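You operate a simulated robot arm through the tools that you are given. There is no shell and no other tool. Be economical: measure what you need, move in short steps, check, and stop when the job is done.

The job below is to be done with a simulated two-armed robot. You get a single attempt, and the scene is never put back.

Task
Pick up the blue tin from the ledge of the intake table with one hand, pass it to the other hand and put it on the top of the stand under the swing spout. Take the red brush and put it on the second board from the bottom of the tall shelf. Pull the blue chute cover open. Do these in any order. Set down upright: blue tin.

Only the result counts: the job must be done as asked and must still hold three seconds after the hand-in. Knocking over, shifting, dropping, spilling or breaking anything else fails it. Lids that push on must go on centred and level and be pressed home; caps that screw on are set level and turned clockwise until they are tight.

Robot
Two 7-joint arms with two-finger parallel grippers on one trunk, on a base that drives. Base frame: it is fixed to the floor where the robot stands at the start and does not move with it; the origin is under the middle of the robot, x ahead of it, y to its left, z up; the surface under the hand at the start is at about z = 45. Units: cm, degrees, N and s.
The left shoulder is at the start at [10.1, 18.2, 94], the right one opposite. With the tool pointing down near the work surface each hand reaches from about 10 to 74 cm from the robot's upright axis, wherever it stands, measured 20 degrees to its own side. Places, roughly: blue chute cover [-360, -710, 90]; red brush (12x5x8 cm) [-760, -150, 90]; second board of the tall shelf [-570, -220, 60]; top of the stand under the swing spout [-130, -90, 70]. Payload 3.91 kg a hand.
The TCP of each hand is the grasp point between the finger pads, 3 cm short of the fingertips. In the tool frame z runs along the fingers and y along their closing line. The gripper opens to 11 cm. The fingers are 2 cm wide and 1 cm thick; the gripper's body (4.8 by 11.2 cm) begins 5.5 cm behind the TCP.
Orientation is told as [roll, pitch, yaw] about the base's x, y, z axes, in that order, counted from this pose: with the fingers straight down and closing along the base's y, the tool's x points along the base's -x, its y along +y and its z along -z.

Tools
- The arms move only by the tool play_rows. It takes "left_commands", "right_commands" or both (then of equal length, played together; a hand with none holds still); each is a list of rows, each a list of 7 numbers: the turn, a rotation vector about the tool's x, y, z in degrees, then the shift along the tool's x, y, z in cm, then the opening, from 0 (shut) to 1 (fully open). In form: [[rx, ry, rz, dx, dy, dz, jaw], ...]. A call has 1 to 20 rows; each row shifts and turns the commanded pose from where the row before left it, along the tool's axes as they then stand. Each row takes 0.2 s and may step no farther than 5 cm and 8.6 degrees from the row before; otherwise, or with a gripper value out of range, the whole call is refused. A pose out of reach is approached as far as the arm can. The call stops where the force on the tool passes 40 N (or 10 N more than at its start, if that is more) or the arm is blocked; 0.2 s more then pass. The fingers move at their own pace (about 7.2 cm/s each) and stop on an object; they squeeze with about 28 N. The grip force told is the motor's: it shows also when the fingers shut on nothing. Time passes only in rows, and 0.2 s behind the last, so rows that do not move let the fingers close. It gives the time, the measured TCP pose, the force on the tool (base axes), the opening and the grip force at its end, in the units of the frame above (readings bear some noise), with the torque about the TCP (base axes, N m) and any sound that the robot's microphone picked up.
- Cameras (640 x 400 px; columns grow to the right, rows downward): "scene" is now at [24.98, 1.66, 109.5]; the picture's right is [0.22, -0.98, 0.00], its down [-0.75, -0.17, -0.63] and it looks along [0.62, 0.14, -0.77] (base axes); focal length 291 px, centre (320, 200). "left" rides on the left gripper at [7.2, -1.7, -10.3] in its tool frame; the picture's right is [0.23, 0.97, 0.00], its down [-0.76, 0.18, -0.62] and it looks along [-0.61, 0.14, 0.78] (tool axes); focal length 222 px, centre (320, 200). "right" rides on the right gripper at [7.2, 1.7, -10.3] in its tool frame; the picture's right is [-0.23, 0.97, 0.00], its down [-0.76, -0.18, -0.62] and it looks along [-0.61, -0.14, 0.78] (tool axes); focal length 222 px, centre (320, 200). There is no depth. A picture from a camera that has moved, and an enlarged one, comes with that camera's place and axes in the base frame and with its lens.
- grab_frame(camera): a new picture of that camera. It takes no simulated time.
- lift_body(by): slides the trunk up (or, below 0, down) by that many cm; the arms and the scene camera ride with it, the base frame stays. It gives what a move gives, with no picture.
- drive_base(legs): drives the robot by 1 to 6 legs, each [ahead, left, turn to the left] in cm, cm and degrees, along the robot's own axes; the way and the turn of a leg run together, so that a leg with both is an arc; at most 150 cm and 180 degrees a leg. The arms and the cameras ride along, it lands a little off, and it stops where it bumps. It gives what a move gives.
- aim_head(pan, tilt): turns the head with the scene camera to pan (to the left, within 80 degrees either way) and tilt (down, from -29 to 69), counted from straight ahead of the robot. It gives what a move gives.
- close_up(camera, box): a new picture of the part [left, top, right, bottom] of that camera's present view, enlarged. It takes no simulated time.
- job_done(): hands the job in; it is judged then, once.

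Work in short steps. Places have to be worked out from the pictures, the camera data and where the tool is seen: move nearer, look again, correct. Check each grasp and each placing, and mend what went wrong. You have 165 turns and 118 pictures in all, those below and enlarged ones among them. Open the grippers and draw the arms clear of the work before you hand the job in, unless the task says otherwise; then end with one line.

The tools are called after "Call:" as name(argument=value, ...) on one line, values as JSON. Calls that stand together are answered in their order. play_rows: Moves the arms, as the interface text tells. Its arguments: {"type":"object","properties":{"left_commands":{"type":"array","items":{"type":"array","items":{"type":"number"}}},"right_commands":{"type":"array","items":{"type":"array","items":{"type":"number"}}}},"required":[]} The other tools are called the same way: lift_body (by) slides the trunk up or down; drive_base (legs) drives the base; aim_head (pan, tilt) turns the head that bears the scene camera; grab_frame (camera) takes a picture; close_up (camera, box) takes an enlarged picture of a part of a camera's view; job_done () hands the job in.

At the start:

```text
t: 0.0
left_tool_pos: [37.57, 29.04, 73.53]
left_ee_rot: [0.1, 0.0, 0.0]
left_contact_force: [0.1, -0.4, 0.3]
left_wrist_torque: [0.02, 0.01, 0.01]
left_opening: 11.02
left_grasp_force: 0.1
right_tool_pos: [58.57, -12.31, 74.46]
right_ee_rot: [0.0, -0.1, 0.0]
right_contact_force: [-0.4, 0.2, -0.3]
right_wrist_torque: [-0.02, -0.01, -0.02]
right_opening: 11.0
right_grasp_force: 0.1
trunk travel left (down, up): [-20.0, 31.4]
robot x, y, heading: [-0.04, -0.05, 0.1]
head pan, tilt: [12.5, 50.6]
```

scene: 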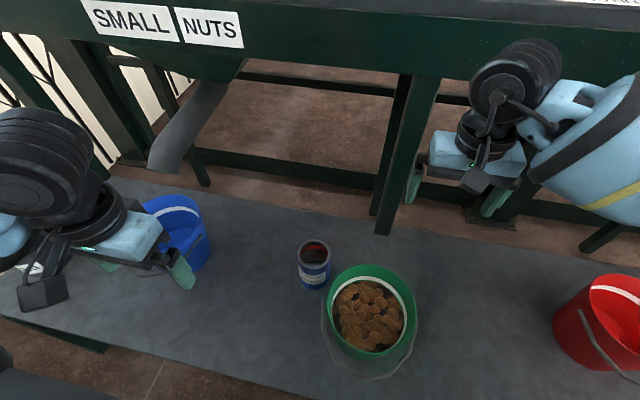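
right: 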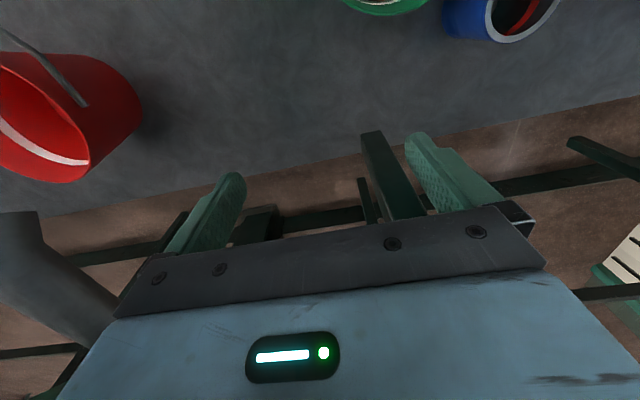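
left: 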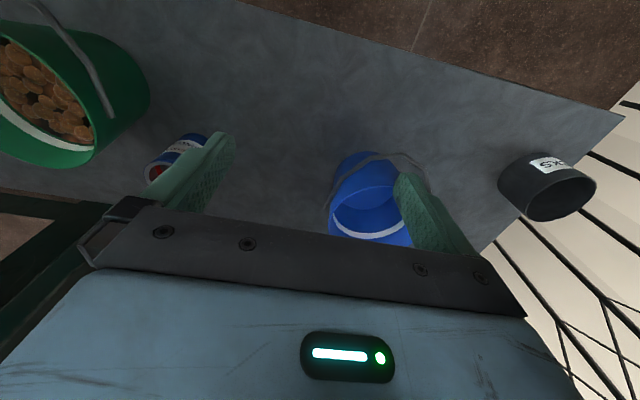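

The blue tin seems to stand left of the green bucket, near (54, 10). I take an enlarged look at it first.

Call:
close_up(camera="scene", box=[260, 210, 420, 310])

Call:
close_up(camera="left", box=[60, 80, 300, 230])

```text
4.00 times, centred on (340, 260) of scene
camera zoom: at [24.98, 1.66, 109.5], right [0.22, -0.98, 0.0], down [-0.75, -0.17, -0.63], along [0.62, 0.14, -0.77], focal length 1162 px, centre (240, -40)
```

zoom: 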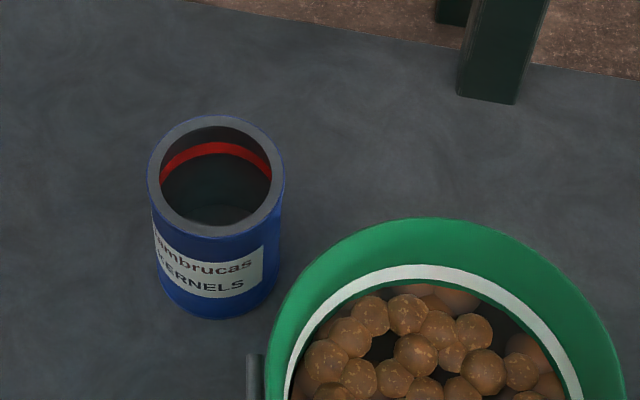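

```text
2.67 times, centred on (180, 155) of left
camera zoom: at [30.22, 27.5, 83.8], right [-0.23, 0.97, 0.0], down [0.76, 0.18, 0.62], along [0.61, 0.14, -0.78], focal length 592 px, centre (693, 320)
```

zoom: 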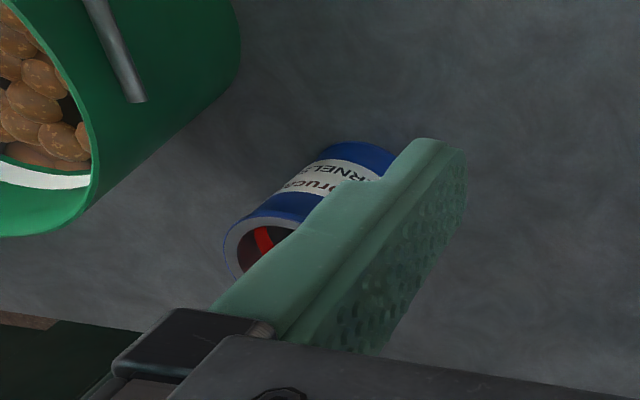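

The tin's centre works out at about (54.2, 9.6), with z from 45 to 55 and a diameter of about 7.3. I move the left hand sideways and then ahead over it, staying high.

Call:
play_rows(left_commands=[[0, 0, 0, 0, -4.86, 0, 1], [0, 0, 0, 0, -4.86, 0, 1], [0, 0, 0, 0, -4.86, 0, 1], [0, 0, 0, 0, -4.86, 0, 1], [0, 0, 0, -4.16, 0, 0, 1], [0, 0, 0, -4.16, 0, 0, 1], [0, 0, 0, -4.16, 0, 0, 1], [0, 0, 0, -4.16, 0, 0, 1], [0, 0, 0, 0, 0, 0, 1]])

Call:
grab_frame(camera="left")

Call:
grab_frame(camera="scene")

```text
t: 2.0
left_tool_pos: [54.26, 9.79, 73.61]
left_ee_rot: [0.0, 0.1, 0.1]
left_contact_force: [0.7, 0.4, -0.3]
left_wrist_torque: [-0.03, 0.01, 0.0]
left_opening: 11.01
left_grasp_force: 0.1
right_tool_pos: [58.56, -12.25, 74.56]
right_ee_rot: [0.0, 0.0, 0.0]
right_contact_force: [0.1, 0.5, -0.1]
right_wrist_torque: [0.02, 0.01, 0.01]
right_opening: 11.01
right_grasp_force: 0.2
trunk travel left (down, up): [-20.0, 31.4]
robot x, y, heading: [0.06, 0.11, -0.0]
head pan, tilt: [12.5, 50.6]
```

```text
112 pictures are left
camera left: at [47.1, 8.08, 83.85], right [-0.23, 0.97, 0.0], down [0.76, 0.18, 0.62], along [0.61, 0.14, -0.78], focal length 222 px, centre (320, 200)
```

left: 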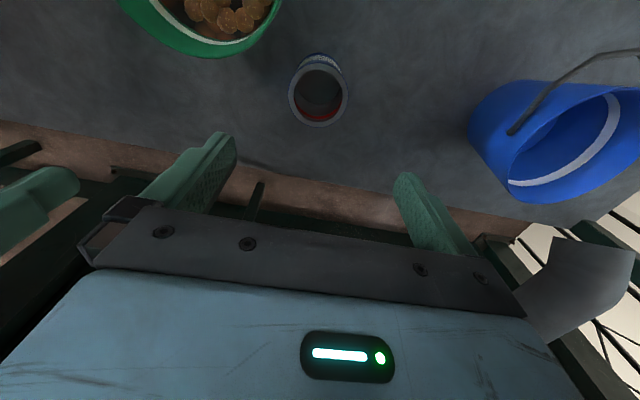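

```text
111 pictures are left
camera scene: at [24.97, 1.67, 109.51], right [0.22, -0.98, 0.0], down [-0.75, -0.17, -0.63], along [0.62, 0.14, -0.77], focal length 291 px, centre (320, 200)
```

scene: 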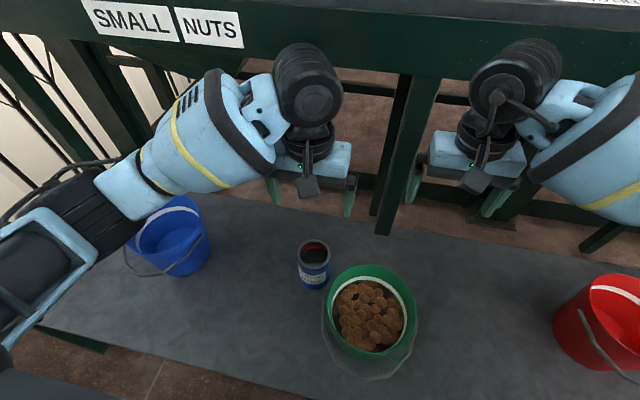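

The wrist view puts the tin at about (53.9, 9.5). I go down to TCP z ≈ 52 and close.

Call:
play_rows(left_commands=[[0, 0, 0, 0.35, -0.25, 4.3, 1], [0, 0, 0, 0, 0, 4.3, 1], [0, 0, 0, 0, 0, 4.3, 1], [0, 0, 0, 0, 0, 4.3, 1], [0, 0, 0, 0, 0, 4.3, 1], [0, 0, 0, 0, 0, 0, 1], [0, 0, 0, 0, 0, 0, 0.6], [0, 0, 0, 0, 0, 0, 0.3], [0, 0, 0, 0, 0, 0, 0.3], [0, 0, 0, 0, 0, 0, 0.3]])

Call:
grab_frame(camera="left")

```text
t: 4.2
left_tool_pos: [54.0, 9.28, 52.13]
left_ee_rot: [0.0, 0.0, 0.1]
left_contact_force: [0.5, 0.2, -0.4]
left_wrist_torque: [0.01, 0.05, 0.05]
left_opening: 7.19
left_grasp_force: 27.4
right_tool_pos: [58.48, -12.26, 74.46]
right_ee_rot: [0.1, 0.0, -0.1]
right_contact_force: [-0.7, -0.3, 0.1]
right_wrist_torque: [0.0, 0.03, 0.02]
right_opening: 10.99
right_grasp_force: 0.0
trunk travel left (down, up): [-20.0, 31.4]
robot x, y, heading: [0.12, 0.05, -0.3]
head pan, tilt: [12.5, 50.6]
```

```text
110 pictures are left
camera left: at [46.67, 7.71, 62.46], right [-0.23, 0.97, 0.0], down [0.76, 0.18, 0.62], along [0.61, 0.14, -0.78], focal length 222 px, centre (320, 200)
```

left: 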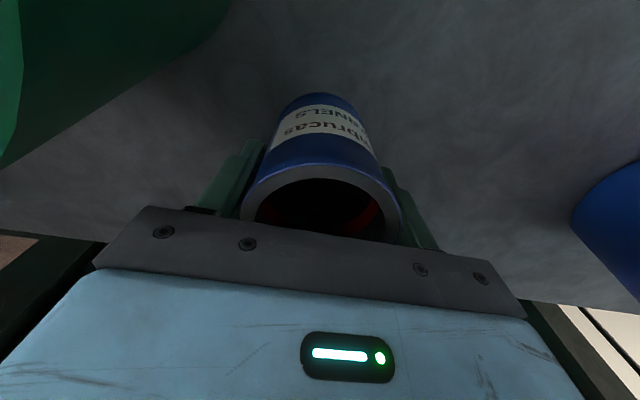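

Grip confirmed at 7.2 cm. I lift straight up, then draw both hands in close for driving.

Call:
play_rows(left_commands=[[0, 0, 0, 0, 0, -3, 0.3], [0, 0, 0, 0, 0, -4.4, 0.3], [0, 0, 0, 0, 0, -4.4, 0.3], [0, 0, 0, 0, 0, -4.4, 0.3], [0, 0, 0, 0, 0, -4.4, 0.3], [0, 0, 0, 0, 0, -4.4, 0.3], [0, 0, 0, 4, 1.5, 0, 0.3], [0, 0, 0, 4, 1.5, 0, 0.3], [0, 0, 0, 4, 1.5, 0, 0.3], [0, 0, 0, 4, 1.5, 0, 0.3], [0, 0, 0, 2, 1.5, 0, 0.3], [0, 0, 0, 0, 0, 0, 0.3]], right_commands=[[0, 0, 0, 4, 0, 0, 1], [0, 0, 0, 4, 0, 0, 1], [0, 0, 0, 4, 0, 0, 1], [0, 0, 0, 4, 0, 0, 1], [0, 0, 0, 4, 0, 0, 1], [0, 0, 0, 2, 0, 0, 1], [0, 0, 0, 0, -2, 0, 1], [0, 0, 0, 0, -2, 0, 1], [0, 0, 0, 0, -2, 0, 1], [0, 0, 0, 0, 0, 0, 1], [0, 0, 0, 0, 0, 0, 1], [0, 0, 0, 0, 0, 0, 1]])

Call:
aim_head(pan=-75, tilt=25)

Call:
grab_frame(camera="scene")

Call:
aim_head(pan=75, tilt=25)

Call:
grab_frame(camera="scene")

```text
t: 6.8
left_tool_pos: [35.95, 16.95, 77.06]
left_ee_rot: [-0.1, 0.0, 0.0]
left_contact_force: [-1.1, -0.2, -0.3]
left_wrist_torque: [0.04, -0.02, -0.04]
left_opening: 3.3
left_grasp_force: 0.0
right_tool_pos: [36.48, -18.18, 74.52]
right_ee_rot: [0.0, 0.0, 0.0]
right_contact_force: [-0.1, -0.8, 0.3]
right_wrist_torque: [-0.01, 0.02, -0.04]
right_opening: 11.01
right_grasp_force: 0.1
trunk travel left (down, up): [-20.0, 31.4]
robot x, y, heading: [-0.43, -0.05, -0.1]
head pan, tilt: [12.5, 50.6]
```

```text
t: 8.4
left_tool_pos: [35.92, 16.94, 76.93]
left_ee_rot: [0.0, 0.0, 0.0]
left_contact_force: [0.7, -0.1, -0.2]
left_wrist_torque: [0.03, 0.0, 0.01]
left_opening: 3.29
left_grasp_force: 0.1
right_tool_pos: [36.45, -18.25, 74.48]
right_ee_rot: [0.0, -0.1, 0.0]
right_contact_force: [-0.2, 0.3, 0.3]
right_wrist_torque: [-0.03, 0.02, -0.03]
right_opening: 10.97
right_grasp_force: 0.0
trunk travel left (down, up): [-20.0, 31.4]
robot x, y, heading: [0.06, -0.08, 0.1]
head pan, tilt: [-75.0, 25.0]
```

```text
109 pictures are left
camera scene: at [19.91, -8.89, 113.33], right [-0.97, -0.26, 0.0], down [-0.11, 0.41, -0.91], along [0.24, -0.88, -0.42], focal length 291 px, centre (320, 200)
```

scene: 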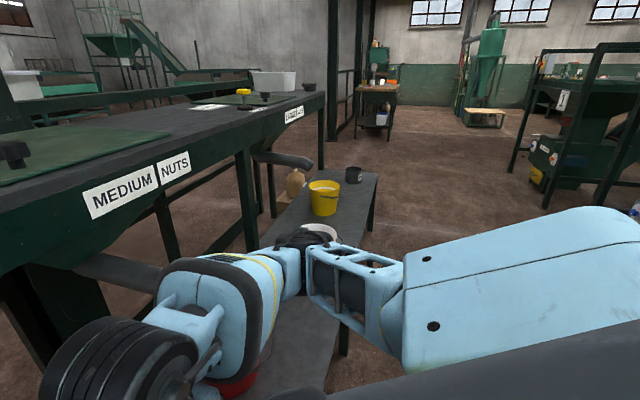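

```text
t: 10.8
left_tool_pos: [35.91, 16.95, 76.95]
left_ee_rot: [0.0, 0.1, 0.0]
left_contact_force: [-0.3, 0.2, -0.4]
left_wrist_torque: [0.0, -0.03, 0.02]
left_opening: 3.31
left_grasp_force: 0.1
right_tool_pos: [36.39, -18.08, 74.6]
right_ee_rot: [0.1, 0.0, 0.0]
right_contact_force: [0.1, 0.5, 0.0]
right_wrist_torque: [-0.03, 0.03, 0.0]
right_opening: 11.04
right_grasp_force: 0.1
trunk travel left (down, up): [-20.0, 31.4]
robot x, y, heading: [-0.13, -0.02, -0.2]
head pan, tilt: [75.0, 25.0]
```

```text
108 pictures are left
camera scene: at [19.9, 8.91, 113.33], right [0.97, -0.26, 0.0], down [-0.11, -0.41, -0.91], along [0.23, 0.88, -0.42], focal length 291 px, centre (320, 200)
```

scene: 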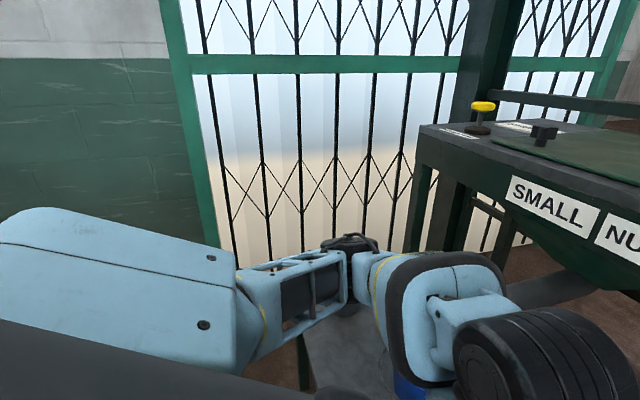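

The left gripper is now at 3.3 cm with no grip force, so the tin slipped out. I look for where it is.

Call:
aim_head(pan=10, tilt=52)

Call:
grab_frame(camera="scene")

Call:
grab_frame(camera="left")

```text
t: 12.1
left_tool_pos: [35.9, 16.95, 76.96]
left_ee_rot: [0.0, 0.0, -0.1]
left_contact_force: [-1.0, -0.6, 0.4]
left_wrist_torque: [-0.02, 0.01, 0.0]
left_opening: 3.31
left_grasp_force: 0.1
right_tool_pos: [36.41, -18.18, 74.52]
right_ee_rot: [0.1, -0.1, 0.1]
right_contact_force: [0.2, -0.4, 0.3]
right_wrist_torque: [0.01, 0.02, -0.02]
right_opening: 10.99
right_grasp_force: 0.0
trunk travel left (down, up): [-20.0, 31.4]
robot x, y, heading: [0.38, 0.48, 0.0]
head pan, tilt: [10.0, 52.0]
```

```text
107 pictures are left
camera scene: at [24.91, 1.32, 109.32], right [0.17, -0.98, 0.0], down [-0.78, -0.14, -0.62], along [0.61, 0.11, -0.79], focal length 291 px, centre (320, 200)
```

scene: 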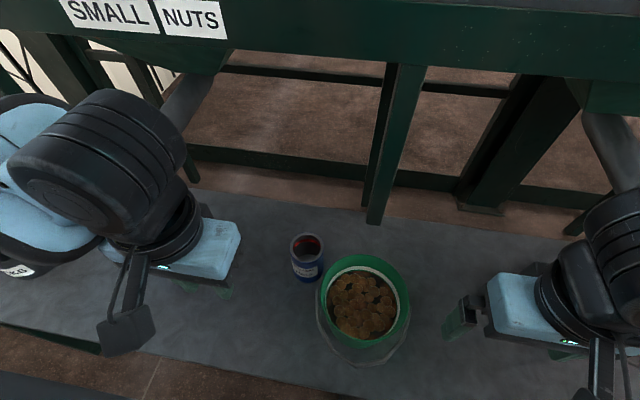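

```text
106 pictures are left
camera left: at [28.62, 15.35, 87.33], right [-0.23, 0.97, 0.0], down [0.76, 0.18, 0.62], along [0.61, 0.14, -0.78], focal length 222 px, centre (320, 200)
```

left: 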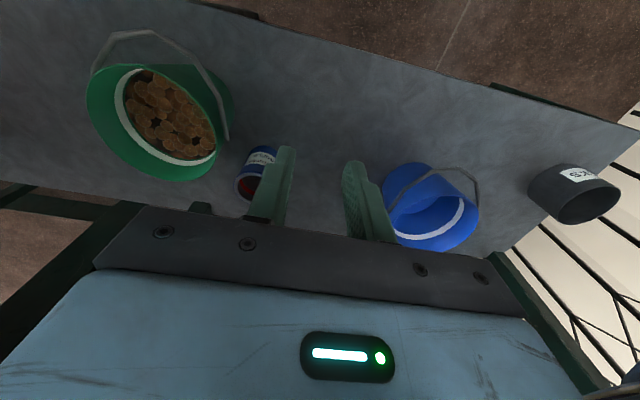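

The tin is still standing upright about where it was. I go back over it, deeper this time, to grip with the jaw commanded shut and lift gently.

Call:
play_rows(left_commands=[[0, 0, 0, -4, -1.5, 0, 1], [0, 0, 0, -4, -1.5, 0, 1], [0, 0, 0, -4, -1.5, 0, 1], [0, 0, 0, -4, -1.5, 0, 1], [0, 0, 0, -2, -1.4, 0, 1], [0, 0, 0, 0, 0, 3, 1], [0, 0, 0, 0, 0, 0, 1]])

Call:
close_up(camera="left", box=[240, 20, 400, 120])

Call:
close_up(camera="scene", box=[260, 210, 420, 310])

```text
t: 13.7
left_tool_pos: [53.77, 9.49, 74.18]
left_ee_rot: [0.0, -0.1, 0.1]
left_contact_force: [0.2, -0.5, 0.6]
left_wrist_torque: [0.01, -0.02, -0.01]
left_opening: 10.99
left_grasp_force: 0.1
right_tool_pos: [36.42, -18.19, 74.5]
right_ee_rot: [-0.1, 0.0, 0.1]
right_contact_force: [-0.3, -0.2, -0.5]
right_wrist_torque: [-0.02, -0.01, 0.04]
right_opening: 10.98
right_grasp_force: 0.0
trunk travel left (down, up): [-20.0, 31.4]
robot x, y, heading: [0.09, -0.13, 0.1]
head pan, tilt: [10.0, 52.0]
```

```text
4.00 times, centred on (320, 70) of left
camera zoom: at [46.5, 7.83, 84.47], right [-0.23, 0.97, 0.0], down [0.76, 0.18, 0.62], along [0.61, 0.14, -0.78], focal length 888 px, centre (320, 720)
```

zoom: 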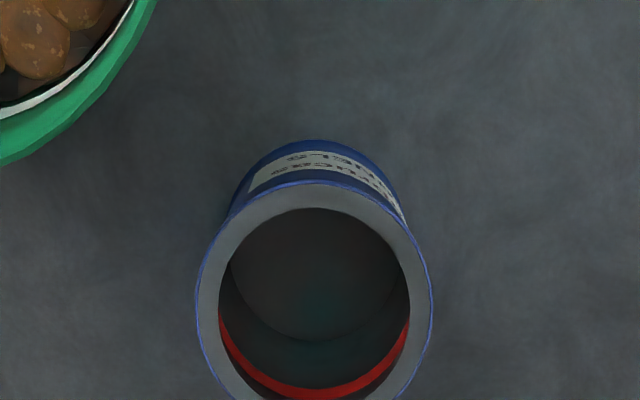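

```text
4.00 times, centred on (340, 260) of scene
camera zoom: at [24.91, 1.31, 109.32], right [0.17, -0.98, 0.0], down [-0.78, -0.14, -0.62], along [0.61, 0.11, -0.79], focal length 1162 px, centre (240, -40)
```

zoom: 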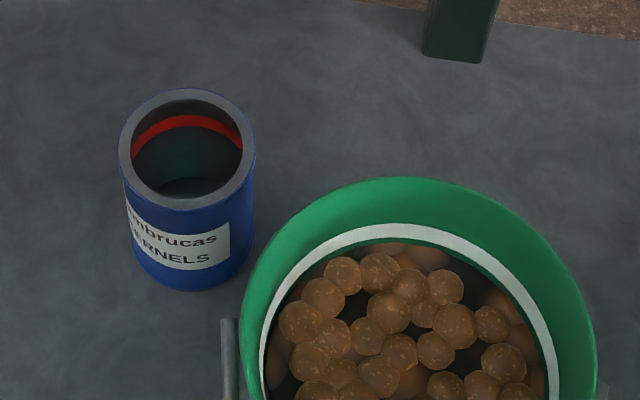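

Tin still at about (53.6, 9.3), empty. I go down to z ≈ 50.7, close fully, and lift only a little, slowly.

Call:
play_rows(left_commands=[[0, 0, 0, 0.15, -0.15, 4.5, 1], [0, 0, 0, 0, 0, 4.5, 1], [0, 0, 0, 0, 0, 4.5, 1], [0, 0, 0, 0, 0, 4.5, 1], [0, 0, 0, 0, 0, 3.5, 1], [0, 0, 0, 0, 0, 2, 1], [0, 0, 0, 0, 0, 0, 1], [0, 0, 0, 0, 0, 0, 0.5], [0, 0, 0, 0, 0, 0, 0], [0, 0, 0, 0, 0, 0, 0], [0, 0, 0, 0, 0, 0, 0], [0, 0, 0, 0, 0, 0, 0]])

Call:
play_rows(left_commands=[[0, 0, 0, 0, 0, -0.2, 0], [0, 0, 0, 0, 0, -0.2, 0], [0, 0, 0, 0, 0, -0.3, 0], [0, 0, 0, 0, 0, -0.3, 0], [0, 0, 0, 0, 0, -0.5, 0], [0, 0, 0, 0, 0, -0.5, 0], [0, 0, 0, 0, 0, 0, 0]])

Call:
grab_frame(camera="left")

```text
t: 16.3
left_tool_pos: [53.9, 9.38, 50.66]
left_ee_rot: [0.0, 0.0, 0.1]
left_contact_force: [-0.3, 0.0, 0.3]
left_wrist_torque: [0.0, -0.02, 0.0]
left_opening: 6.88
left_grasp_force: 28.0
right_tool_pos: [36.35, -18.29, 74.55]
right_ee_rot: [0.0, 0.0, 0.0]
right_contact_force: [-0.4, 0.0, 0.5]
right_wrist_torque: [0.0, 0.02, 0.02]
right_opening: 11.0
right_grasp_force: 0.1
trunk travel left (down, up): [-20.0, 31.4]
robot x, y, heading: [0.06, 0.07, -0.2]
head pan, tilt: [10.0, 52.0]
```

```text
t: 17.9
left_tool_pos: [53.6, 9.36, 52.57]
left_ee_rot: [0.0, 0.0, 0.0]
left_contact_force: [0.3, 0.4, -0.8]
left_wrist_torque: [0.01, 0.01, 0.0]
left_opening: 6.92
left_grasp_force: 28.2
right_tool_pos: [36.52, -18.22, 74.62]
right_ee_rot: [0.0, 0.0, 0.0]
right_contact_force: [0.4, -0.4, 0.4]
right_wrist_torque: [-0.01, 0.0, -0.01]
right_opening: 10.99
right_grasp_force: 0.1
trunk travel left (down, up): [-20.0, 31.4]
robot x, y, heading: [0.04, 0.23, -0.1]
head pan, tilt: [10.0, 52.0]
```

```text
103 pictures are left
camera left: at [46.39, 7.69, 62.85], right [-0.23, 0.97, 0.0], down [0.76, 0.18, 0.62], along [0.61, 0.14, -0.78], focal length 222 px, centre (320, 200)
```

left: 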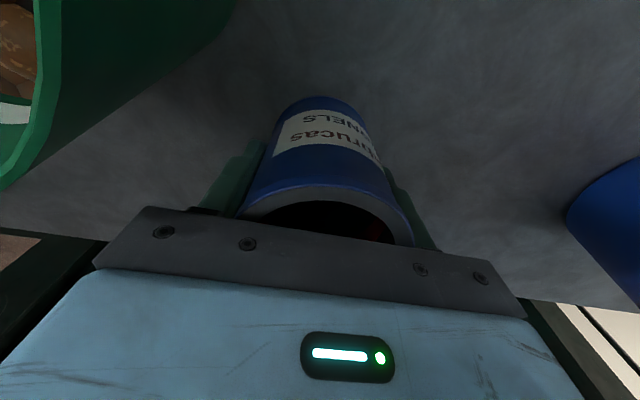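

The tin rises with the hand. I lift further in moderate steps and check the opening.

Call:
play_rows(left_commands=[[0, 0, 0, 0, 0, -0.8, 0], [0, 0, 0, 0, 0, -1, 0], [0, 0, 0, 0, 0, -1.5, 0], [0, 0, 0, 0, 0, -1.5, 0], [0, 0, 0, 0, 0, -1.5, 0], [0, 0, 0, 0, 0, -1, 0], [0, 0, 0, 0, 0, 0, 0]])

Call:
grab_frame(camera="left")

```text
t: 19.5
left_tool_pos: [53.68, 9.34, 59.78]
left_ee_rot: [0.0, 0.0, 0.0]
left_contact_force: [0.7, 0.7, -0.5]
left_wrist_torque: [0.01, -0.03, 0.03]
left_opening: 6.9
left_grasp_force: 27.7
right_tool_pos: [36.33, -18.22, 74.58]
right_ee_rot: [0.0, 0.0, 0.0]
right_contact_force: [-0.2, -0.8, 0.0]
right_wrist_torque: [0.01, 0.01, -0.04]
right_opening: 10.98
right_grasp_force: 0.0
trunk travel left (down, up): [-20.0, 31.4]
robot x, y, heading: [0.22, -0.18, 0.1]
head pan, tilt: [10.0, 52.0]
```

```text
102 pictures are left
camera left: at [46.37, 7.66, 70.05], right [-0.23, 0.97, 0.0], down [0.76, 0.18, 0.62], along [0.61, 0.14, -0.78], focal length 222 px, centre (320, 200)
```

left: 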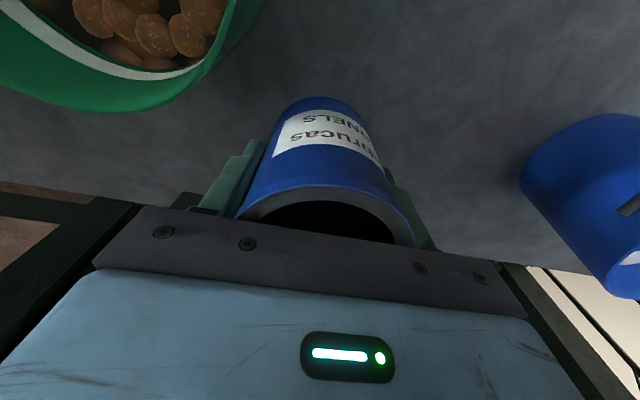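

Firmly held now. I lift on to z ≈ 77 and draw back gently.

Call:
play_rows(left_commands=[[0, 0, 0, 0, 0, -1.5, 0], [0, 0, 0, 0, 0, -2.5, 0], [0, 0, 0, 0, 0, -2.5, 0], [0, 0, 0, 0, 0, -2.5, 0], [0, 0, 0, 0, 0, -2.5, 0], [0, 0, 0, 0, 0, -2.5, 0], [0, 0, 0, 0, 0, -2, 0], [0, 0, 0, 0, 0, -1, 0], [0, 0, 0, 1, 0.5, 0, 0], [0, 0, 0, 2.5, 1, 0, 0], [0, 0, 0, 2.5, 1, 0, 0], [0, 0, 0, 2.5, 1, 0, 0], [0, 0, 0, 2.5, 1, 0, 0], [0, 0, 0, 2.5, 1, 0, 0], [0, 0, 0, 2.5, 1, 0, 0], [0, 0, 0, 1, 0.5, 0, 0], [0, 0, 0, 0, 0, 0, 0]])

```text
t: 23.1
left_tool_pos: [36.7, 16.3, 76.99]
left_ee_rot: [-0.1, 0.0, 0.0]
left_contact_force: [-0.2, -0.7, -0.5]
left_wrist_torque: [0.04, 0.01, 0.03]
left_opening: 6.89
left_grasp_force: 27.3
right_tool_pos: [36.29, -18.2, 74.68]
right_ee_rot: [0.0, 0.0, 0.1]
right_contact_force: [-1.1, -0.1, -0.1]
right_wrist_torque: [0.0, 0.01, 0.01]
right_opening: 11.0
right_grasp_force: 0.1
trunk travel left (down, up): [-20.0, 31.4]
robot x, y, heading: [-0.05, 0.0, 0.0]
head pan, tilt: [10.0, 52.0]
```

Held still. I back off from the table, turn right toward the stand and look.

Call:
drive_base(legs=[[-40, 0, 0], [0, 0, -130]])

Call:
aim_head(pan=0, tilt=20)

Call:
grab_frame(camera="scene")

```text
t: 31.0
left_tool_pos: [-51.44, -38.15, 76.69]
left_ee_rot: [0.0, 0.0, -130.7]
left_contact_force: [-0.3, 0.0, 0.1]
left_wrist_torque: [-0.02, 0.03, 0.01]
left_opening: 6.9
left_grasp_force: 28.1
right_tool_pos: [-77.52, -15.59, 74.41]
right_ee_rot: [0.1, 0.0, -130.7]
right_contact_force: [-0.6, -0.7, -0.4]
right_wrist_torque: [0.01, 0.04, 0.02]
right_opening: 10.99
right_grasp_force: 0.1
trunk travel left (down, up): [-20.0, 31.4]
robot x, y, heading: [-39.85, 0.2, -130.7]
head pan, tilt: [10.0, 52.0]
```

```text
t: 32.0
left_tool_pos: [-51.5, -38.3, 76.85]
left_ee_rot: [0.0, 0.0, -130.7]
left_contact_force: [-0.2, -0.2, -0.8]
left_wrist_torque: [0.02, -0.02, 0.02]
left_opening: 6.88
left_grasp_force: 27.8
right_tool_pos: [-77.45, -15.64, 74.48]
right_ee_rot: [0.1, 0.0, -130.8]
right_contact_force: [-0.3, 0.4, 0.5]
right_wrist_torque: [-0.02, 0.0, 0.0]
right_opening: 10.98
right_grasp_force: 0.2
trunk travel left (down, up): [-20.0, 31.4]
robot x, y, heading: [-39.74, 0.49, -130.7]
head pan, tilt: [0.0, 20.0]
```

```text
101 pictures are left
camera scene: at [-57.59, -20.23, 114.13], right [-0.76, 0.65, 0.0], down [0.22, 0.26, -0.94], along [-0.61, -0.71, -0.34], focal length 291 px, centre (320, 200)
```

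scene: 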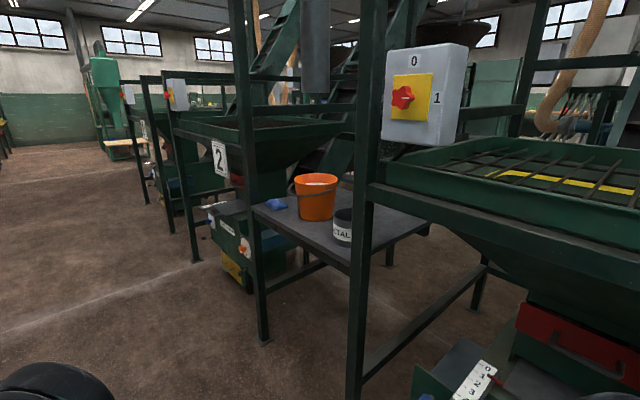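

The given stand place projects near the small table with the orange bucket. I enlarge that part.

Call:
close_up(camera="scene", box=[180, 0, 480, 280])

```text
1.43 times, centred on (330, 140) of scene
camera zoom: at [-57.59, -20.23, 114.13], right [-0.76, 0.65, 0.0], down [0.22, 0.26, -0.94], along [-0.61, -0.71, -0.34], focal length 415 px, centre (306, 286)
```

zoom: 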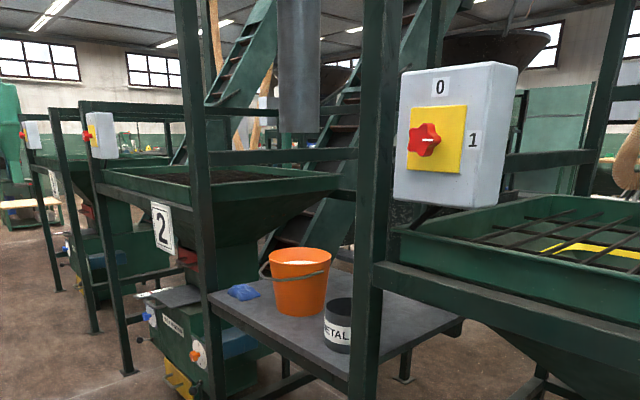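

The stand is a table between posts at x ≈ -110, holding an orange bucket and a METAL tin. I turn to face -x and shift sideways to be in front of it.

Call:
drive_base(legs=[[0, 0, -49.3], [8, 95, 0]])

Call:
aim_head(pan=0, tilt=25)

Call:
grab_frame(camera="scene")

```text
t: 42.9
left_tool_pos: [-82.57, -112.72, 76.87]
left_ee_rot: [0.1, 0.0, -179.1]
left_contact_force: [0.3, -0.1, -0.3]
left_wrist_torque: [0.01, 0.01, 0.02]
left_opening: 6.87
left_grasp_force: 28.5
right_tool_pos: [-82.96, -78.34, 74.56]
right_ee_rot: [-0.1, -0.1, -179.0]
right_contact_force: [0.6, 0.3, -0.5]
right_wrist_torque: [-0.01, 0.03, -0.02]
right_opening: 10.98
right_grasp_force: 0.1
trunk travel left (down, up): [-20.0, 31.4]
robot x, y, heading: [-45.87, -95.39, -178.9]
head pan, tilt: [0.0, 20.0]
```

```text
t: 43.6
left_tool_pos: [-82.61, -112.84, 76.82]
left_ee_rot: [-0.1, 0.1, -178.9]
left_contact_force: [0.1, -0.1, -1.6]
left_wrist_torque: [0.0, 0.02, -0.04]
left_opening: 6.93
left_grasp_force: 28.1
right_tool_pos: [-82.95, -78.24, 74.53]
right_ee_rot: [-0.1, -0.1, -179.1]
right_contact_force: [-1.3, 0.0, 1.1]
right_wrist_torque: [-0.03, 0.0, 0.0]
right_opening: 10.99
right_grasp_force: 0.0
trunk travel left (down, up): [-20.0, 31.4]
robot x, y, heading: [-45.89, -95.64, -179.1]
head pan, tilt: [0.0, 25.0]
```

```text
99 pictures are left
camera scene: at [-73.13, -96.27, 113.33], right [-0.02, 1.0, 0.0], down [0.42, 0.01, -0.91], along [-0.91, -0.02, -0.42], focal length 291 px, centre (320, 200)
```

scene: 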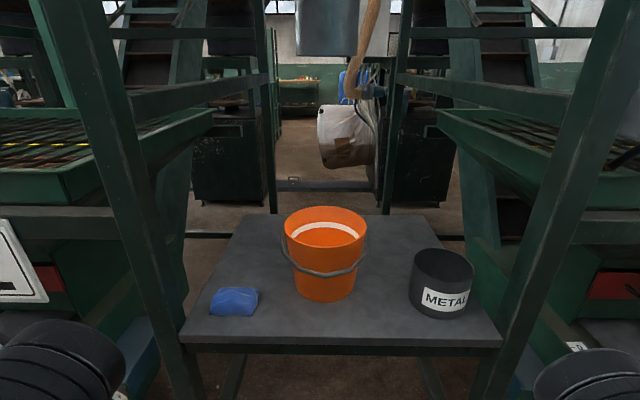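

The stand top (z about 70) is free at its front between bucket and METAL tin. Plan: left keeps the tin from above, right takes it nearly horizontally from the robot side. I back up for room, then bring left forward to the middle and tip the right hand forward.

Call:
drive_base(legs=[[-20, 0, 0]])

Call:
play_rows(left_commands=[[0, 0, 0, -1.78, -1.43, -0.68, 0], [0, 0, 0, -1.78, -1.43, -0.68, 0], [0, 0, 0, -1.78, -1.43, -0.68, 0], [0, 0, 0, -1.78, -1.43, -0.68, 0], [0, 0, 0, -1.78, -1.43, -0.68, 0], [0, 0, 0, -1.78, -1.43, -0.68, 0], [0, 0, 0, -1.78, -1.43, -0.68, 0], [0, 0, 0, -1.78, -1.43, -0.68, 0], [0, 0, 0, -1.78, -1.43, -0.68, 0], [0, 0, 0, -1.78, -1.43, -0.68, 0], [0, 0, 0, -1.78, -1.43, -0.68, 0], [0, 0, 0, -1.78, -1.43, -0.68, 0], [0, 0, 0, 0, 0, 0, 0]], right_commands=[[0, 0, 0, -2.5, 0, -2, 1], [0, 0, 0, -2.5, 0, -2, 1], [0, 0, 0, -2.5, 0, -2, 1], [0, -7.78, 0, 0, 0, 0, 1], [0, -7.78, 0, 0, 0, 0, 1], [0, -7.78, 0, 0, 0, 0, 1], [0, -7.78, 0, 0, 0, 0, 1], [0, -7.78, 0, 0, 0, 0, 1], [0, -7.78, 0, 0, 0, 0, 1], [0, -7.78, 0, 0, 0, 0, 1], [0, -7.78, 0, 0, 0, 0, 1], [0, -7.78, 0, 0, 0, 0, 1], [0, 0, 0, 0, 0, 0, 1]])

```text
t: 45.2
left_tool_pos: [-62.53, -112.32, 76.92]
left_ee_rot: [0.1, 0.0, -179.0]
left_contact_force: [-0.3, 0.3, -1.1]
left_wrist_torque: [-0.03, 0.01, -0.01]
left_opening: 6.91
left_grasp_force: 28.2
right_tool_pos: [-62.96, -77.94, 74.57]
right_ee_rot: [-0.1, 0.1, -179.1]
right_contact_force: [0.3, -0.5, -0.1]
right_wrist_torque: [0.0, 0.03, 0.02]
right_opening: 10.99
right_grasp_force: 0.1
trunk travel left (down, up): [-20.0, 31.4]
robot x, y, heading: [-26.18, -95.64, -179.0]
head pan, tilt: [0.0, 25.0]
```

```text
t: 48.0
left_tool_pos: [-84.3, -95.59, 85.06]
left_ee_rot: [0.0, 0.0, -179.1]
left_contact_force: [-0.9, -0.1, -1.2]
left_wrist_torque: [-0.02, 0.0, -0.03]
left_opening: 6.88
left_grasp_force: 27.8
right_tool_pos: [-76.86, -81.23, 80.44]
right_ee_rot: [0.9, -64.2, -178.9]
right_contact_force: [-0.3, -0.4, 0.3]
right_wrist_torque: [0.0, -0.04, 0.01]
right_opening: 11.0
right_grasp_force: 0.1
right hand out of reach, approached as far as the arm can: row 7, 8, 9, 10, 11, 12
trunk travel left (down, up): [-20.0, 31.4]
robot x, y, heading: [-26.58, -95.41, -179.0]
head pan, tilt: [0.0, 25.0]
```

The right hand is at -64° pitch a bit ahead of where I asked, near the arm's limit. I now yaw the left hand by 90° so its fingers sit fore and aft, and look.

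Call:
play_rows(left_commands=[[0, 0, 7.5, 0, 0, 0, 0], [0, 0, 7.5, 0, 0, 0, 0], [0, 0, 7.5, 0, 0, 0, 0], [0, 0, 7.5, 0, 0, 0, 0], [0, 0, 7.5, 0, 0, 0, 0], [0, 0, 7.5, 0, 0, 0, 0], [0, 0, 7.5, 0, 0, 0, 0], [0, 0, 7.5, 0, 0, 0, 0], [0, 0, 7.5, 0, 0, 0, 0], [0, 0, 7.5, 0, 0, 0, 0], [0, 0, 7.5, 0, 0, 0, 0], [0, 0, 7.5, 0, 0, 0, 0], [0, 0, 0, 0, 0, 0, 0]])

Call:
aim_head(pan=0, tilt=45)

Call:
grab_frame(camera="scene")

Call:
grab_frame(camera="right")

```text
t: 50.8
left_tool_pos: [-84.32, -95.66, 85.0]
left_ee_rot: [-0.1, 0.0, 90.9]
left_contact_force: [0.3, -0.6, 0.3]
left_wrist_torque: [-0.03, -0.03, 0.0]
left_opening: 6.9
left_grasp_force: 28.5
right_tool_pos: [-76.73, -81.19, 80.3]
right_ee_rot: [0.9, -64.1, -179.0]
right_contact_force: [0.1, -1.6, 0.0]
right_wrist_torque: [0.01, -0.02, -0.04]
right_opening: 11.03
right_grasp_force: 0.0
trunk travel left (down, up): [-20.0, 31.4]
robot x, y, heading: [-26.61, -95.49, -178.8]
head pan, tilt: [0.0, 25.0]
```

```text
t: 51.6
left_tool_pos: [-84.31, -95.66, 84.98]
left_ee_rot: [0.0, 0.1, 91.0]
left_contact_force: [0.6, -0.7, -1.4]
left_wrist_torque: [0.01, -0.01, 0.02]
left_opening: 6.88
left_grasp_force: 28.2
right_tool_pos: [-76.87, -81.23, 80.33]
right_ee_rot: [0.9, -64.2, -178.8]
right_contact_force: [-0.8, -0.2, 0.0]
right_wrist_torque: [-0.02, 0.01, -0.01]
right_opening: 11.01
right_grasp_force: 0.0
trunk travel left (down, up): [-20.0, 31.4]
robot x, y, heading: [-26.39, -95.67, -179.2]
head pan, tilt: [0.0, 45.0]
```

```text
98 pictures are left
camera scene: at [-52.08, -95.87, 110.28], right [-0.02, 1.0, 0.0], down [0.71, 0.01, -0.71], along [-0.71, -0.01, -0.71], focal length 291 px, centre (320, 200)
```

scene: 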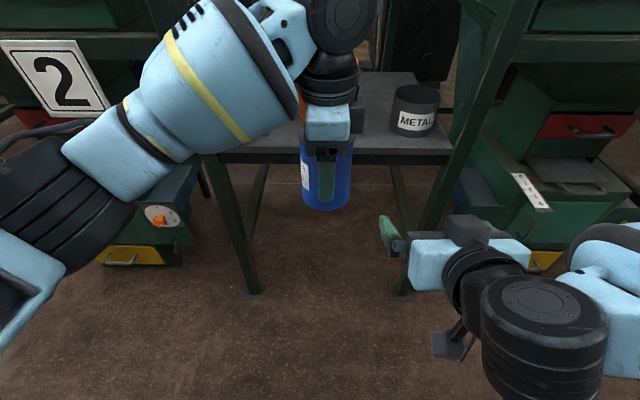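

```text
97 pictures are left
camera right: at [-64.31, -82.68, 78.24], right [-0.07, -0.98, 0.21], down [0.22, 0.19, 0.96], along [-0.97, 0.11, 0.2], focal length 222 px, centre (320, 200)
```

right: 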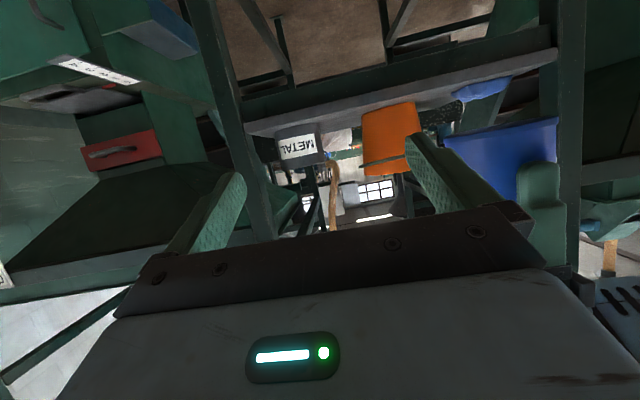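

The right hand is level with the tin. I shift it sideways to the left, behind the tin, first checking how the commanded pose follows.

Call:
play_rows(right_commands=[[0, 0, 0, 0, 2, 0, 1], [0, 0, 0, 0, 2, 0, 1], [0, 0, 0, 0, 2, 0, 1], [0, 0, 0, 0, 2, 0, 1], [0, 0, 0, 0, 0, 0, 1]])

```text
t: 52.8
left_tool_pos: [-84.31, -95.67, 85.0]
left_ee_rot: [-0.1, 0.0, 91.0]
left_contact_force: [-0.8, 0.8, -1.3]
left_wrist_torque: [0.01, 0.01, -0.01]
left_opening: 6.91
left_grasp_force: 28.5
right_tool_pos: [-76.6, -89.27, 80.54]
right_ee_rot: [0.9, -63.9, -178.9]
right_contact_force: [0.1, -0.5, 0.1]
right_wrist_torque: [-0.02, 0.02, 0.02]
right_opening: 10.98
right_grasp_force: 0.0
trunk travel left (down, up): [-20.0, 31.4]
robot x, y, heading: [-26.29, -95.73, -179.0]
head pan, tilt: [0.0, 45.0]
```

Moves are taken from the measured pose. I back the right hand off a little, raise it to z 83, then shift to the tin's line.

Call:
play_rows(right_commands=[[0, 0, 0, -0.1, 0, -2.6, 1], [0, 0, 0, -0.1, 0, -2.6, 1], [0, 0, 0, 0, 2.25, 0, 1], [0, 0, 0, 0, 2.25, 0, 1], [0, 0, 0, 0, 2.25, 0, 1], [0, 0, 0, 0, 0, 0, 1]])

Call:
grab_frame(camera="right")

Call:
grab_frame(camera="scene")

```text
t: 54.2
left_tool_pos: [-84.4, -95.66, 84.98]
left_ee_rot: [0.0, 0.1, 91.1]
left_contact_force: [0.2, -0.3, 0.1]
left_wrist_torque: [0.01, -0.01, 0.01]
left_opening: 6.9
left_grasp_force: 28.2
right_tool_pos: [-71.64, -95.75, 82.88]
right_ee_rot: [0.9, -64.1, -179.0]
right_contact_force: [-0.4, 0.1, 0.4]
right_wrist_torque: [0.03, -0.01, 0.04]
right_opening: 11.0
right_grasp_force: 0.0
trunk travel left (down, up): [-20.0, 31.4]
robot x, y, heading: [-26.18, -95.32, -179.1]
head pan, tilt: [0.0, 45.0]
```

```text
96 pictures are left
camera right: at [-59.19, -97.13, 80.73], right [-0.07, -0.98, 0.21], down [0.22, 0.19, 0.96], along [-0.97, 0.11, 0.2], focal length 222 px, centre (320, 200)
```

right: 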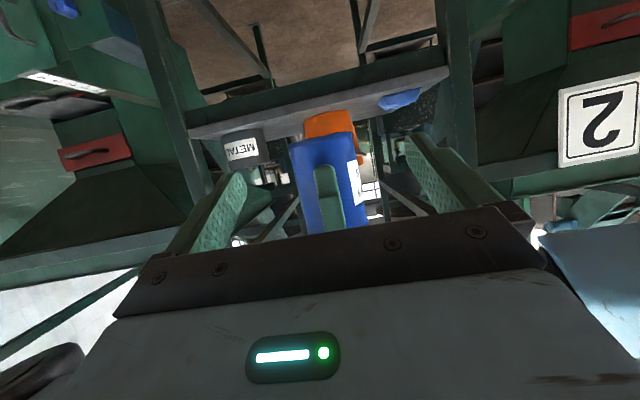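

```text
95 pictures are left
camera scene: at [-52.08, -95.85, 110.27], right [-0.02, 1.0, 0.0], down [0.71, 0.01, -0.71], along [-0.71, -0.01, -0.71], focal length 291 px, centre (320, 200)
```

scene: 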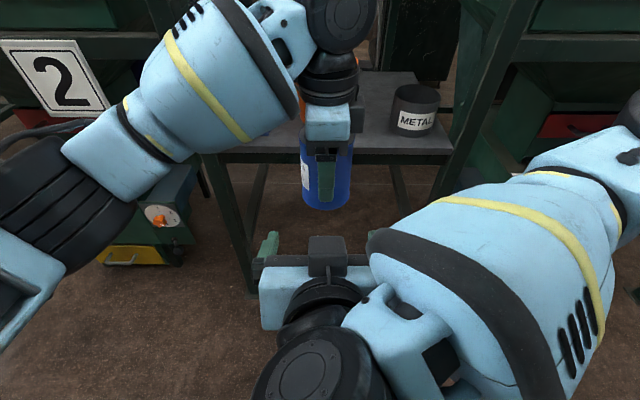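

Tin lines up between the right fingers. I move in level by 11.4 cm so the TCP stops about 1.2 cm short of the tin's axis.

Call:
play_rows(right_commands=[[0, 0, 0, -1.0, 0, 2.06, 1], [0, 0, 0, -1.0, 0, 2.06, 1], [0, 0, 0, -1.0, 0, 2.06, 1], [0, 0, 0, -1.0, 0, 2.06, 1], [0, 0, 0, -1.0, 0, 2.06, 1], [0, 0, 0, 0, 0, 0, 1]])

Call:
grab_frame(camera="right")

```text
t: 55.6
left_tool_pos: [-84.5, -95.76, 84.99]
left_ee_rot: [0.2, 0.0, 91.4]
left_contact_force: [-35.8, 0.7, -1.5]
left_wrist_torque: [0.01, -1.58, 0.17]
left_opening: 6.89
left_grasp_force: 27.9
right_tool_pos: [-82.97, -96.27, 83.0]
right_ee_rot: [0.8, -64.1, -178.5]
right_contact_force: [35.6, -0.2, 1.9]
right_wrist_torque: [0.01, 2.34, -0.38]
right_opening: 10.99
right_grasp_force: 0.1
trunk travel left (down, up): [-20.0, 31.4]
robot x, y, heading: [-26.17, -95.44, -178.9]
head pan, tilt: [0.0, 45.0]
```

```text
94 pictures are left
camera right: at [-70.44, -97.59, 80.87], right [-0.06, -0.98, 0.21], down [0.22, 0.19, 0.96], along [-0.97, 0.1, 0.2], focal length 222 px, centre (320, 200)
```

right: 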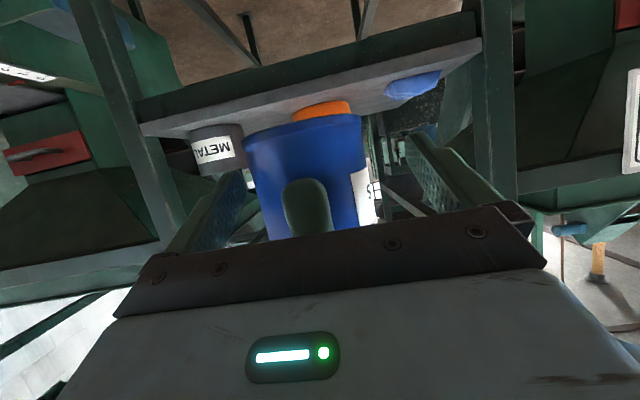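

Light contact at the palm (about 35 N), and the tin sits about 0.8 cm to the hand's right. I back off 0.9 cm, recentre, and then close gently.

Call:
play_rows(right_commands=[[0, 0, 0, 0.3, 0, -0.8, 1], [0, 0, 0, 0, -0.75, 0, 1], [0, 0, 0, 0, 0, 0, 1]])

Call:
grab_frame(camera="right")

```text
t: 56.4
left_tool_pos: [-84.3, -95.68, 84.95]
left_ee_rot: [-0.2, 0.0, 90.9]
left_contact_force: [-0.7, 0.2, -1.0]
left_wrist_torque: [0.0, 0.03, 0.01]
left_opening: 6.91
left_grasp_force: 27.9
right_tool_pos: [-82.54, -95.48, 83.2]
right_ee_rot: [0.9, -64.2, -179.0]
right_contact_force: [-0.3, 0.1, -0.1]
right_wrist_torque: [-0.01, 0.0, -0.01]
right_opening: 11.0
right_grasp_force: 0.1
trunk travel left (down, up): [-20.0, 31.4]
robot x, y, heading: [-26.31, -95.28, -178.9]
head pan, tilt: [0.0, 45.0]
```

```text
93 pictures are left
camera right: at [-69.98, -96.8, 81.02], right [-0.07, -0.97, 0.21], down [0.22, 0.19, 0.96], along [-0.97, 0.11, 0.2], focal length 222 px, centre (320, 200)
```

right: 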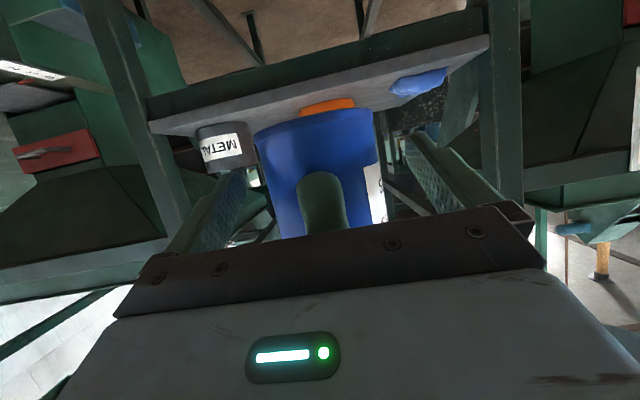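

Centred now. I close the right hand on the tin while the left still holds it.

Call:
play_rows(right_commands=[[0, 0, 0, 0, 0, 0, 0.8], [0, 0, 0, 0, 0, 0, 0.7], [0, 0, 0, 0, 0, 0, 0.6], [0, 0, 0, 0, 0, 0, 0], [0, 0, 0, 0, 0, 0, 0], [0, 0, 0, 0, 0, 0, 0], [0, 0, 0, 0, 0, 0, 0]])

Call:
grab_frame(camera="right")

```text
t: 58.0
left_tool_pos: [-84.19, -95.47, 84.98]
left_ee_rot: [0.1, -0.1, 90.9]
left_contact_force: [4.2, 8.5, -1.2]
left_wrist_torque: [-0.37, -0.13, 0.02]
left_opening: 6.92
left_grasp_force: 27.9
right_tool_pos: [-82.37, -95.46, 83.13]
right_ee_rot: [0.7, -64.1, -178.9]
right_contact_force: [-5.1, -8.3, -0.2]
right_wrist_torque: [0.55, 0.06, 0.14]
right_opening: 7.19
right_grasp_force: 28.5
trunk travel left (down, up): [-20.0, 31.4]
robot x, y, heading: [-26.03, -95.24, -179.0]
head pan, tilt: [0.0, 45.0]
```

```text
92 pictures are left
camera right: at [-69.9, -96.84, 81.01], right [-0.07, -0.98, 0.21], down [0.22, 0.19, 0.96], along [-0.97, 0.11, 0.2], focal length 222 px, centre (320, 200)
```

right: 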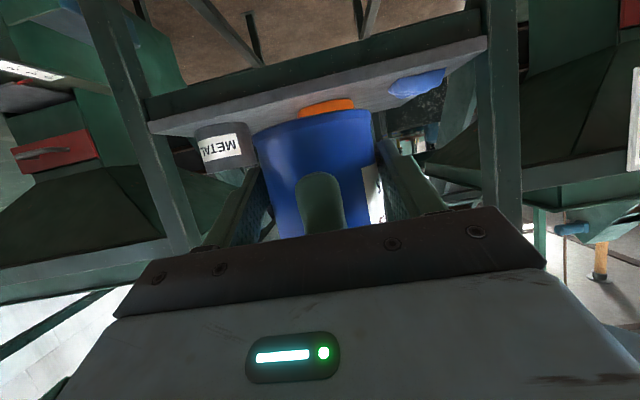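

Both hands hold it. To be safe I'll release with the tin just over the stand, so I drive closer (right 9.4, ahead 14) with both grips and look from above.

Call:
drive_base(legs=[[0, -9.4, 0], [14, 0, 0]])

Call:
aim_head(pan=0, tilt=40)

Call:
grab_frame(camera="scene")

Call:
grab_frame(camera="right")

```text
t: 60.4
left_tool_pos: [-98.32, -86.62, 85.0]
left_ee_rot: [0.0, 0.0, 90.9]
left_contact_force: [6.1, 15.6, -1.7]
left_wrist_torque: [-0.11, -0.21, 0.03]
left_opening: 6.9
left_grasp_force: 27.9
right_tool_pos: [-96.42, -86.41, 83.16]
right_ee_rot: [0.8, -64.1, -179.1]
right_contact_force: [-5.8, -15.0, -1.0]
right_wrist_torque: [0.42, 0.08, 0.23]
right_opening: 7.2
right_grasp_force: 27.8
trunk travel left (down, up): [-20.0, 31.4]
robot x, y, heading: [-40.06, -86.37, -179.4]
head pan, tilt: [0.0, 45.0]
```

```text
t: 61.1
left_tool_pos: [-98.31, -86.46, 85.01]
left_ee_rot: [0.0, 0.0, 90.9]
left_contact_force: [-2.4, 0.7, -1.1]
left_wrist_torque: [-0.31, 0.01, -0.01]
left_opening: 6.9
left_grasp_force: 28.7
right_tool_pos: [-96.32, -86.44, 83.19]
right_ee_rot: [0.7, -64.2, -179.0]
right_contact_force: [-0.2, -0.4, -0.8]
right_wrist_torque: [0.3, 0.04, 0.0]
right_opening: 7.19
right_grasp_force: 28.1
trunk travel left (down, up): [-20.0, 31.4]
robot x, y, heading: [-40.0, -86.2, -179.1]
head pan, tilt: [0.0, 40.0]
```

```text
91 pictures are left
camera scene: at [-66.38, -86.88, 111.0], right [-0.02, 1.0, 0.0], down [0.64, 0.01, -0.77], along [-0.77, -0.01, -0.64], focal length 291 px, centre (320, 200)
```

scene: 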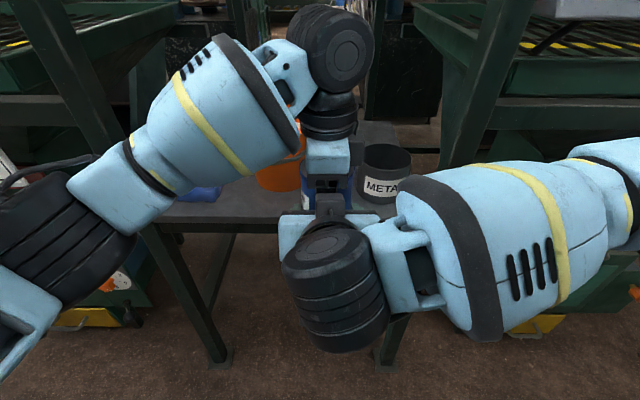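

```text
90 pictures are left
camera right: at [-83.83, -87.81, 81.01], right [-0.07, -0.98, 0.21], down [0.22, 0.19, 0.96], along [-0.97, 0.11, 0.2], focal length 222 px, centre (320, 200)
```

right: 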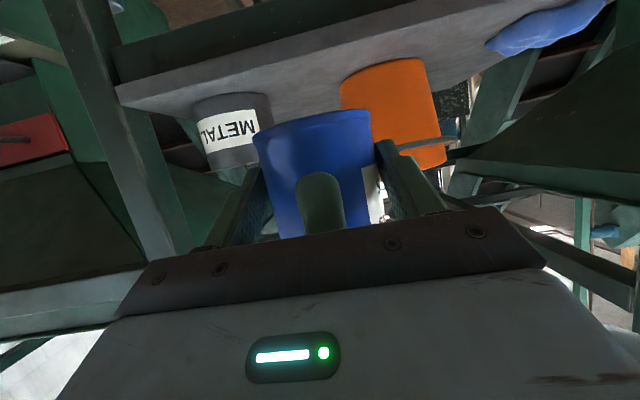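

Table edge at about x -108, z 70; METAL near (-120,-74), bucket near (-129,-98). The target (-113.3,-86.5) has clearance. I drive 15 ahead and look before lowering.

Call:
drive_base(legs=[[15, 0, 0]])

Call:
grab_frame(camera="right")

Call:
grab_frame(camera="left")

```text
t: 62.5
left_tool_pos: [-113.24, -86.82, 84.84]
left_ee_rot: [0.0, 0.0, 90.8]
left_contact_force: [-0.1, 1.2, -0.8]
left_wrist_torque: [-0.58, -0.09, -0.1]
left_opening: 6.91
left_grasp_force: 27.9
right_tool_pos: [-111.47, -86.64, 83.01]
right_ee_rot: [0.9, -64.1, -179.1]
right_contact_force: [-0.7, -2.4, 0.3]
right_wrist_torque: [0.6, 0.04, 0.13]
right_opening: 7.16
right_grasp_force: 28.1
trunk travel left (down, up): [-20.0, 31.4]
robot x, y, heading: [-54.85, -86.71, -178.9]
head pan, tilt: [0.0, 40.0]
```

```text
89 pictures are left
camera right: at [-98.87, -88.01, 80.99], right [-0.07, -0.97, 0.21], down [0.22, 0.19, 0.96], along [-0.97, 0.11, 0.2], focal length 222 px, centre (320, 200)
```

right: 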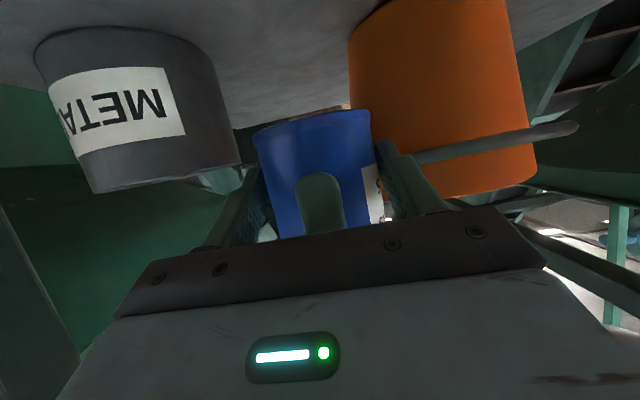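

```text
88 pictures are left
camera left: at [-111.51, -93.88, 95.27], right [-0.97, -0.24, 0.0], down [-0.19, 0.76, 0.62], along [-0.15, 0.61, -0.78], focal length 222 px, centre (320, 200)
```

left: 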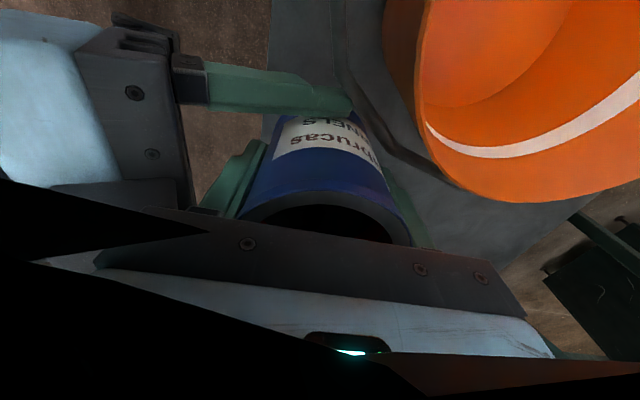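

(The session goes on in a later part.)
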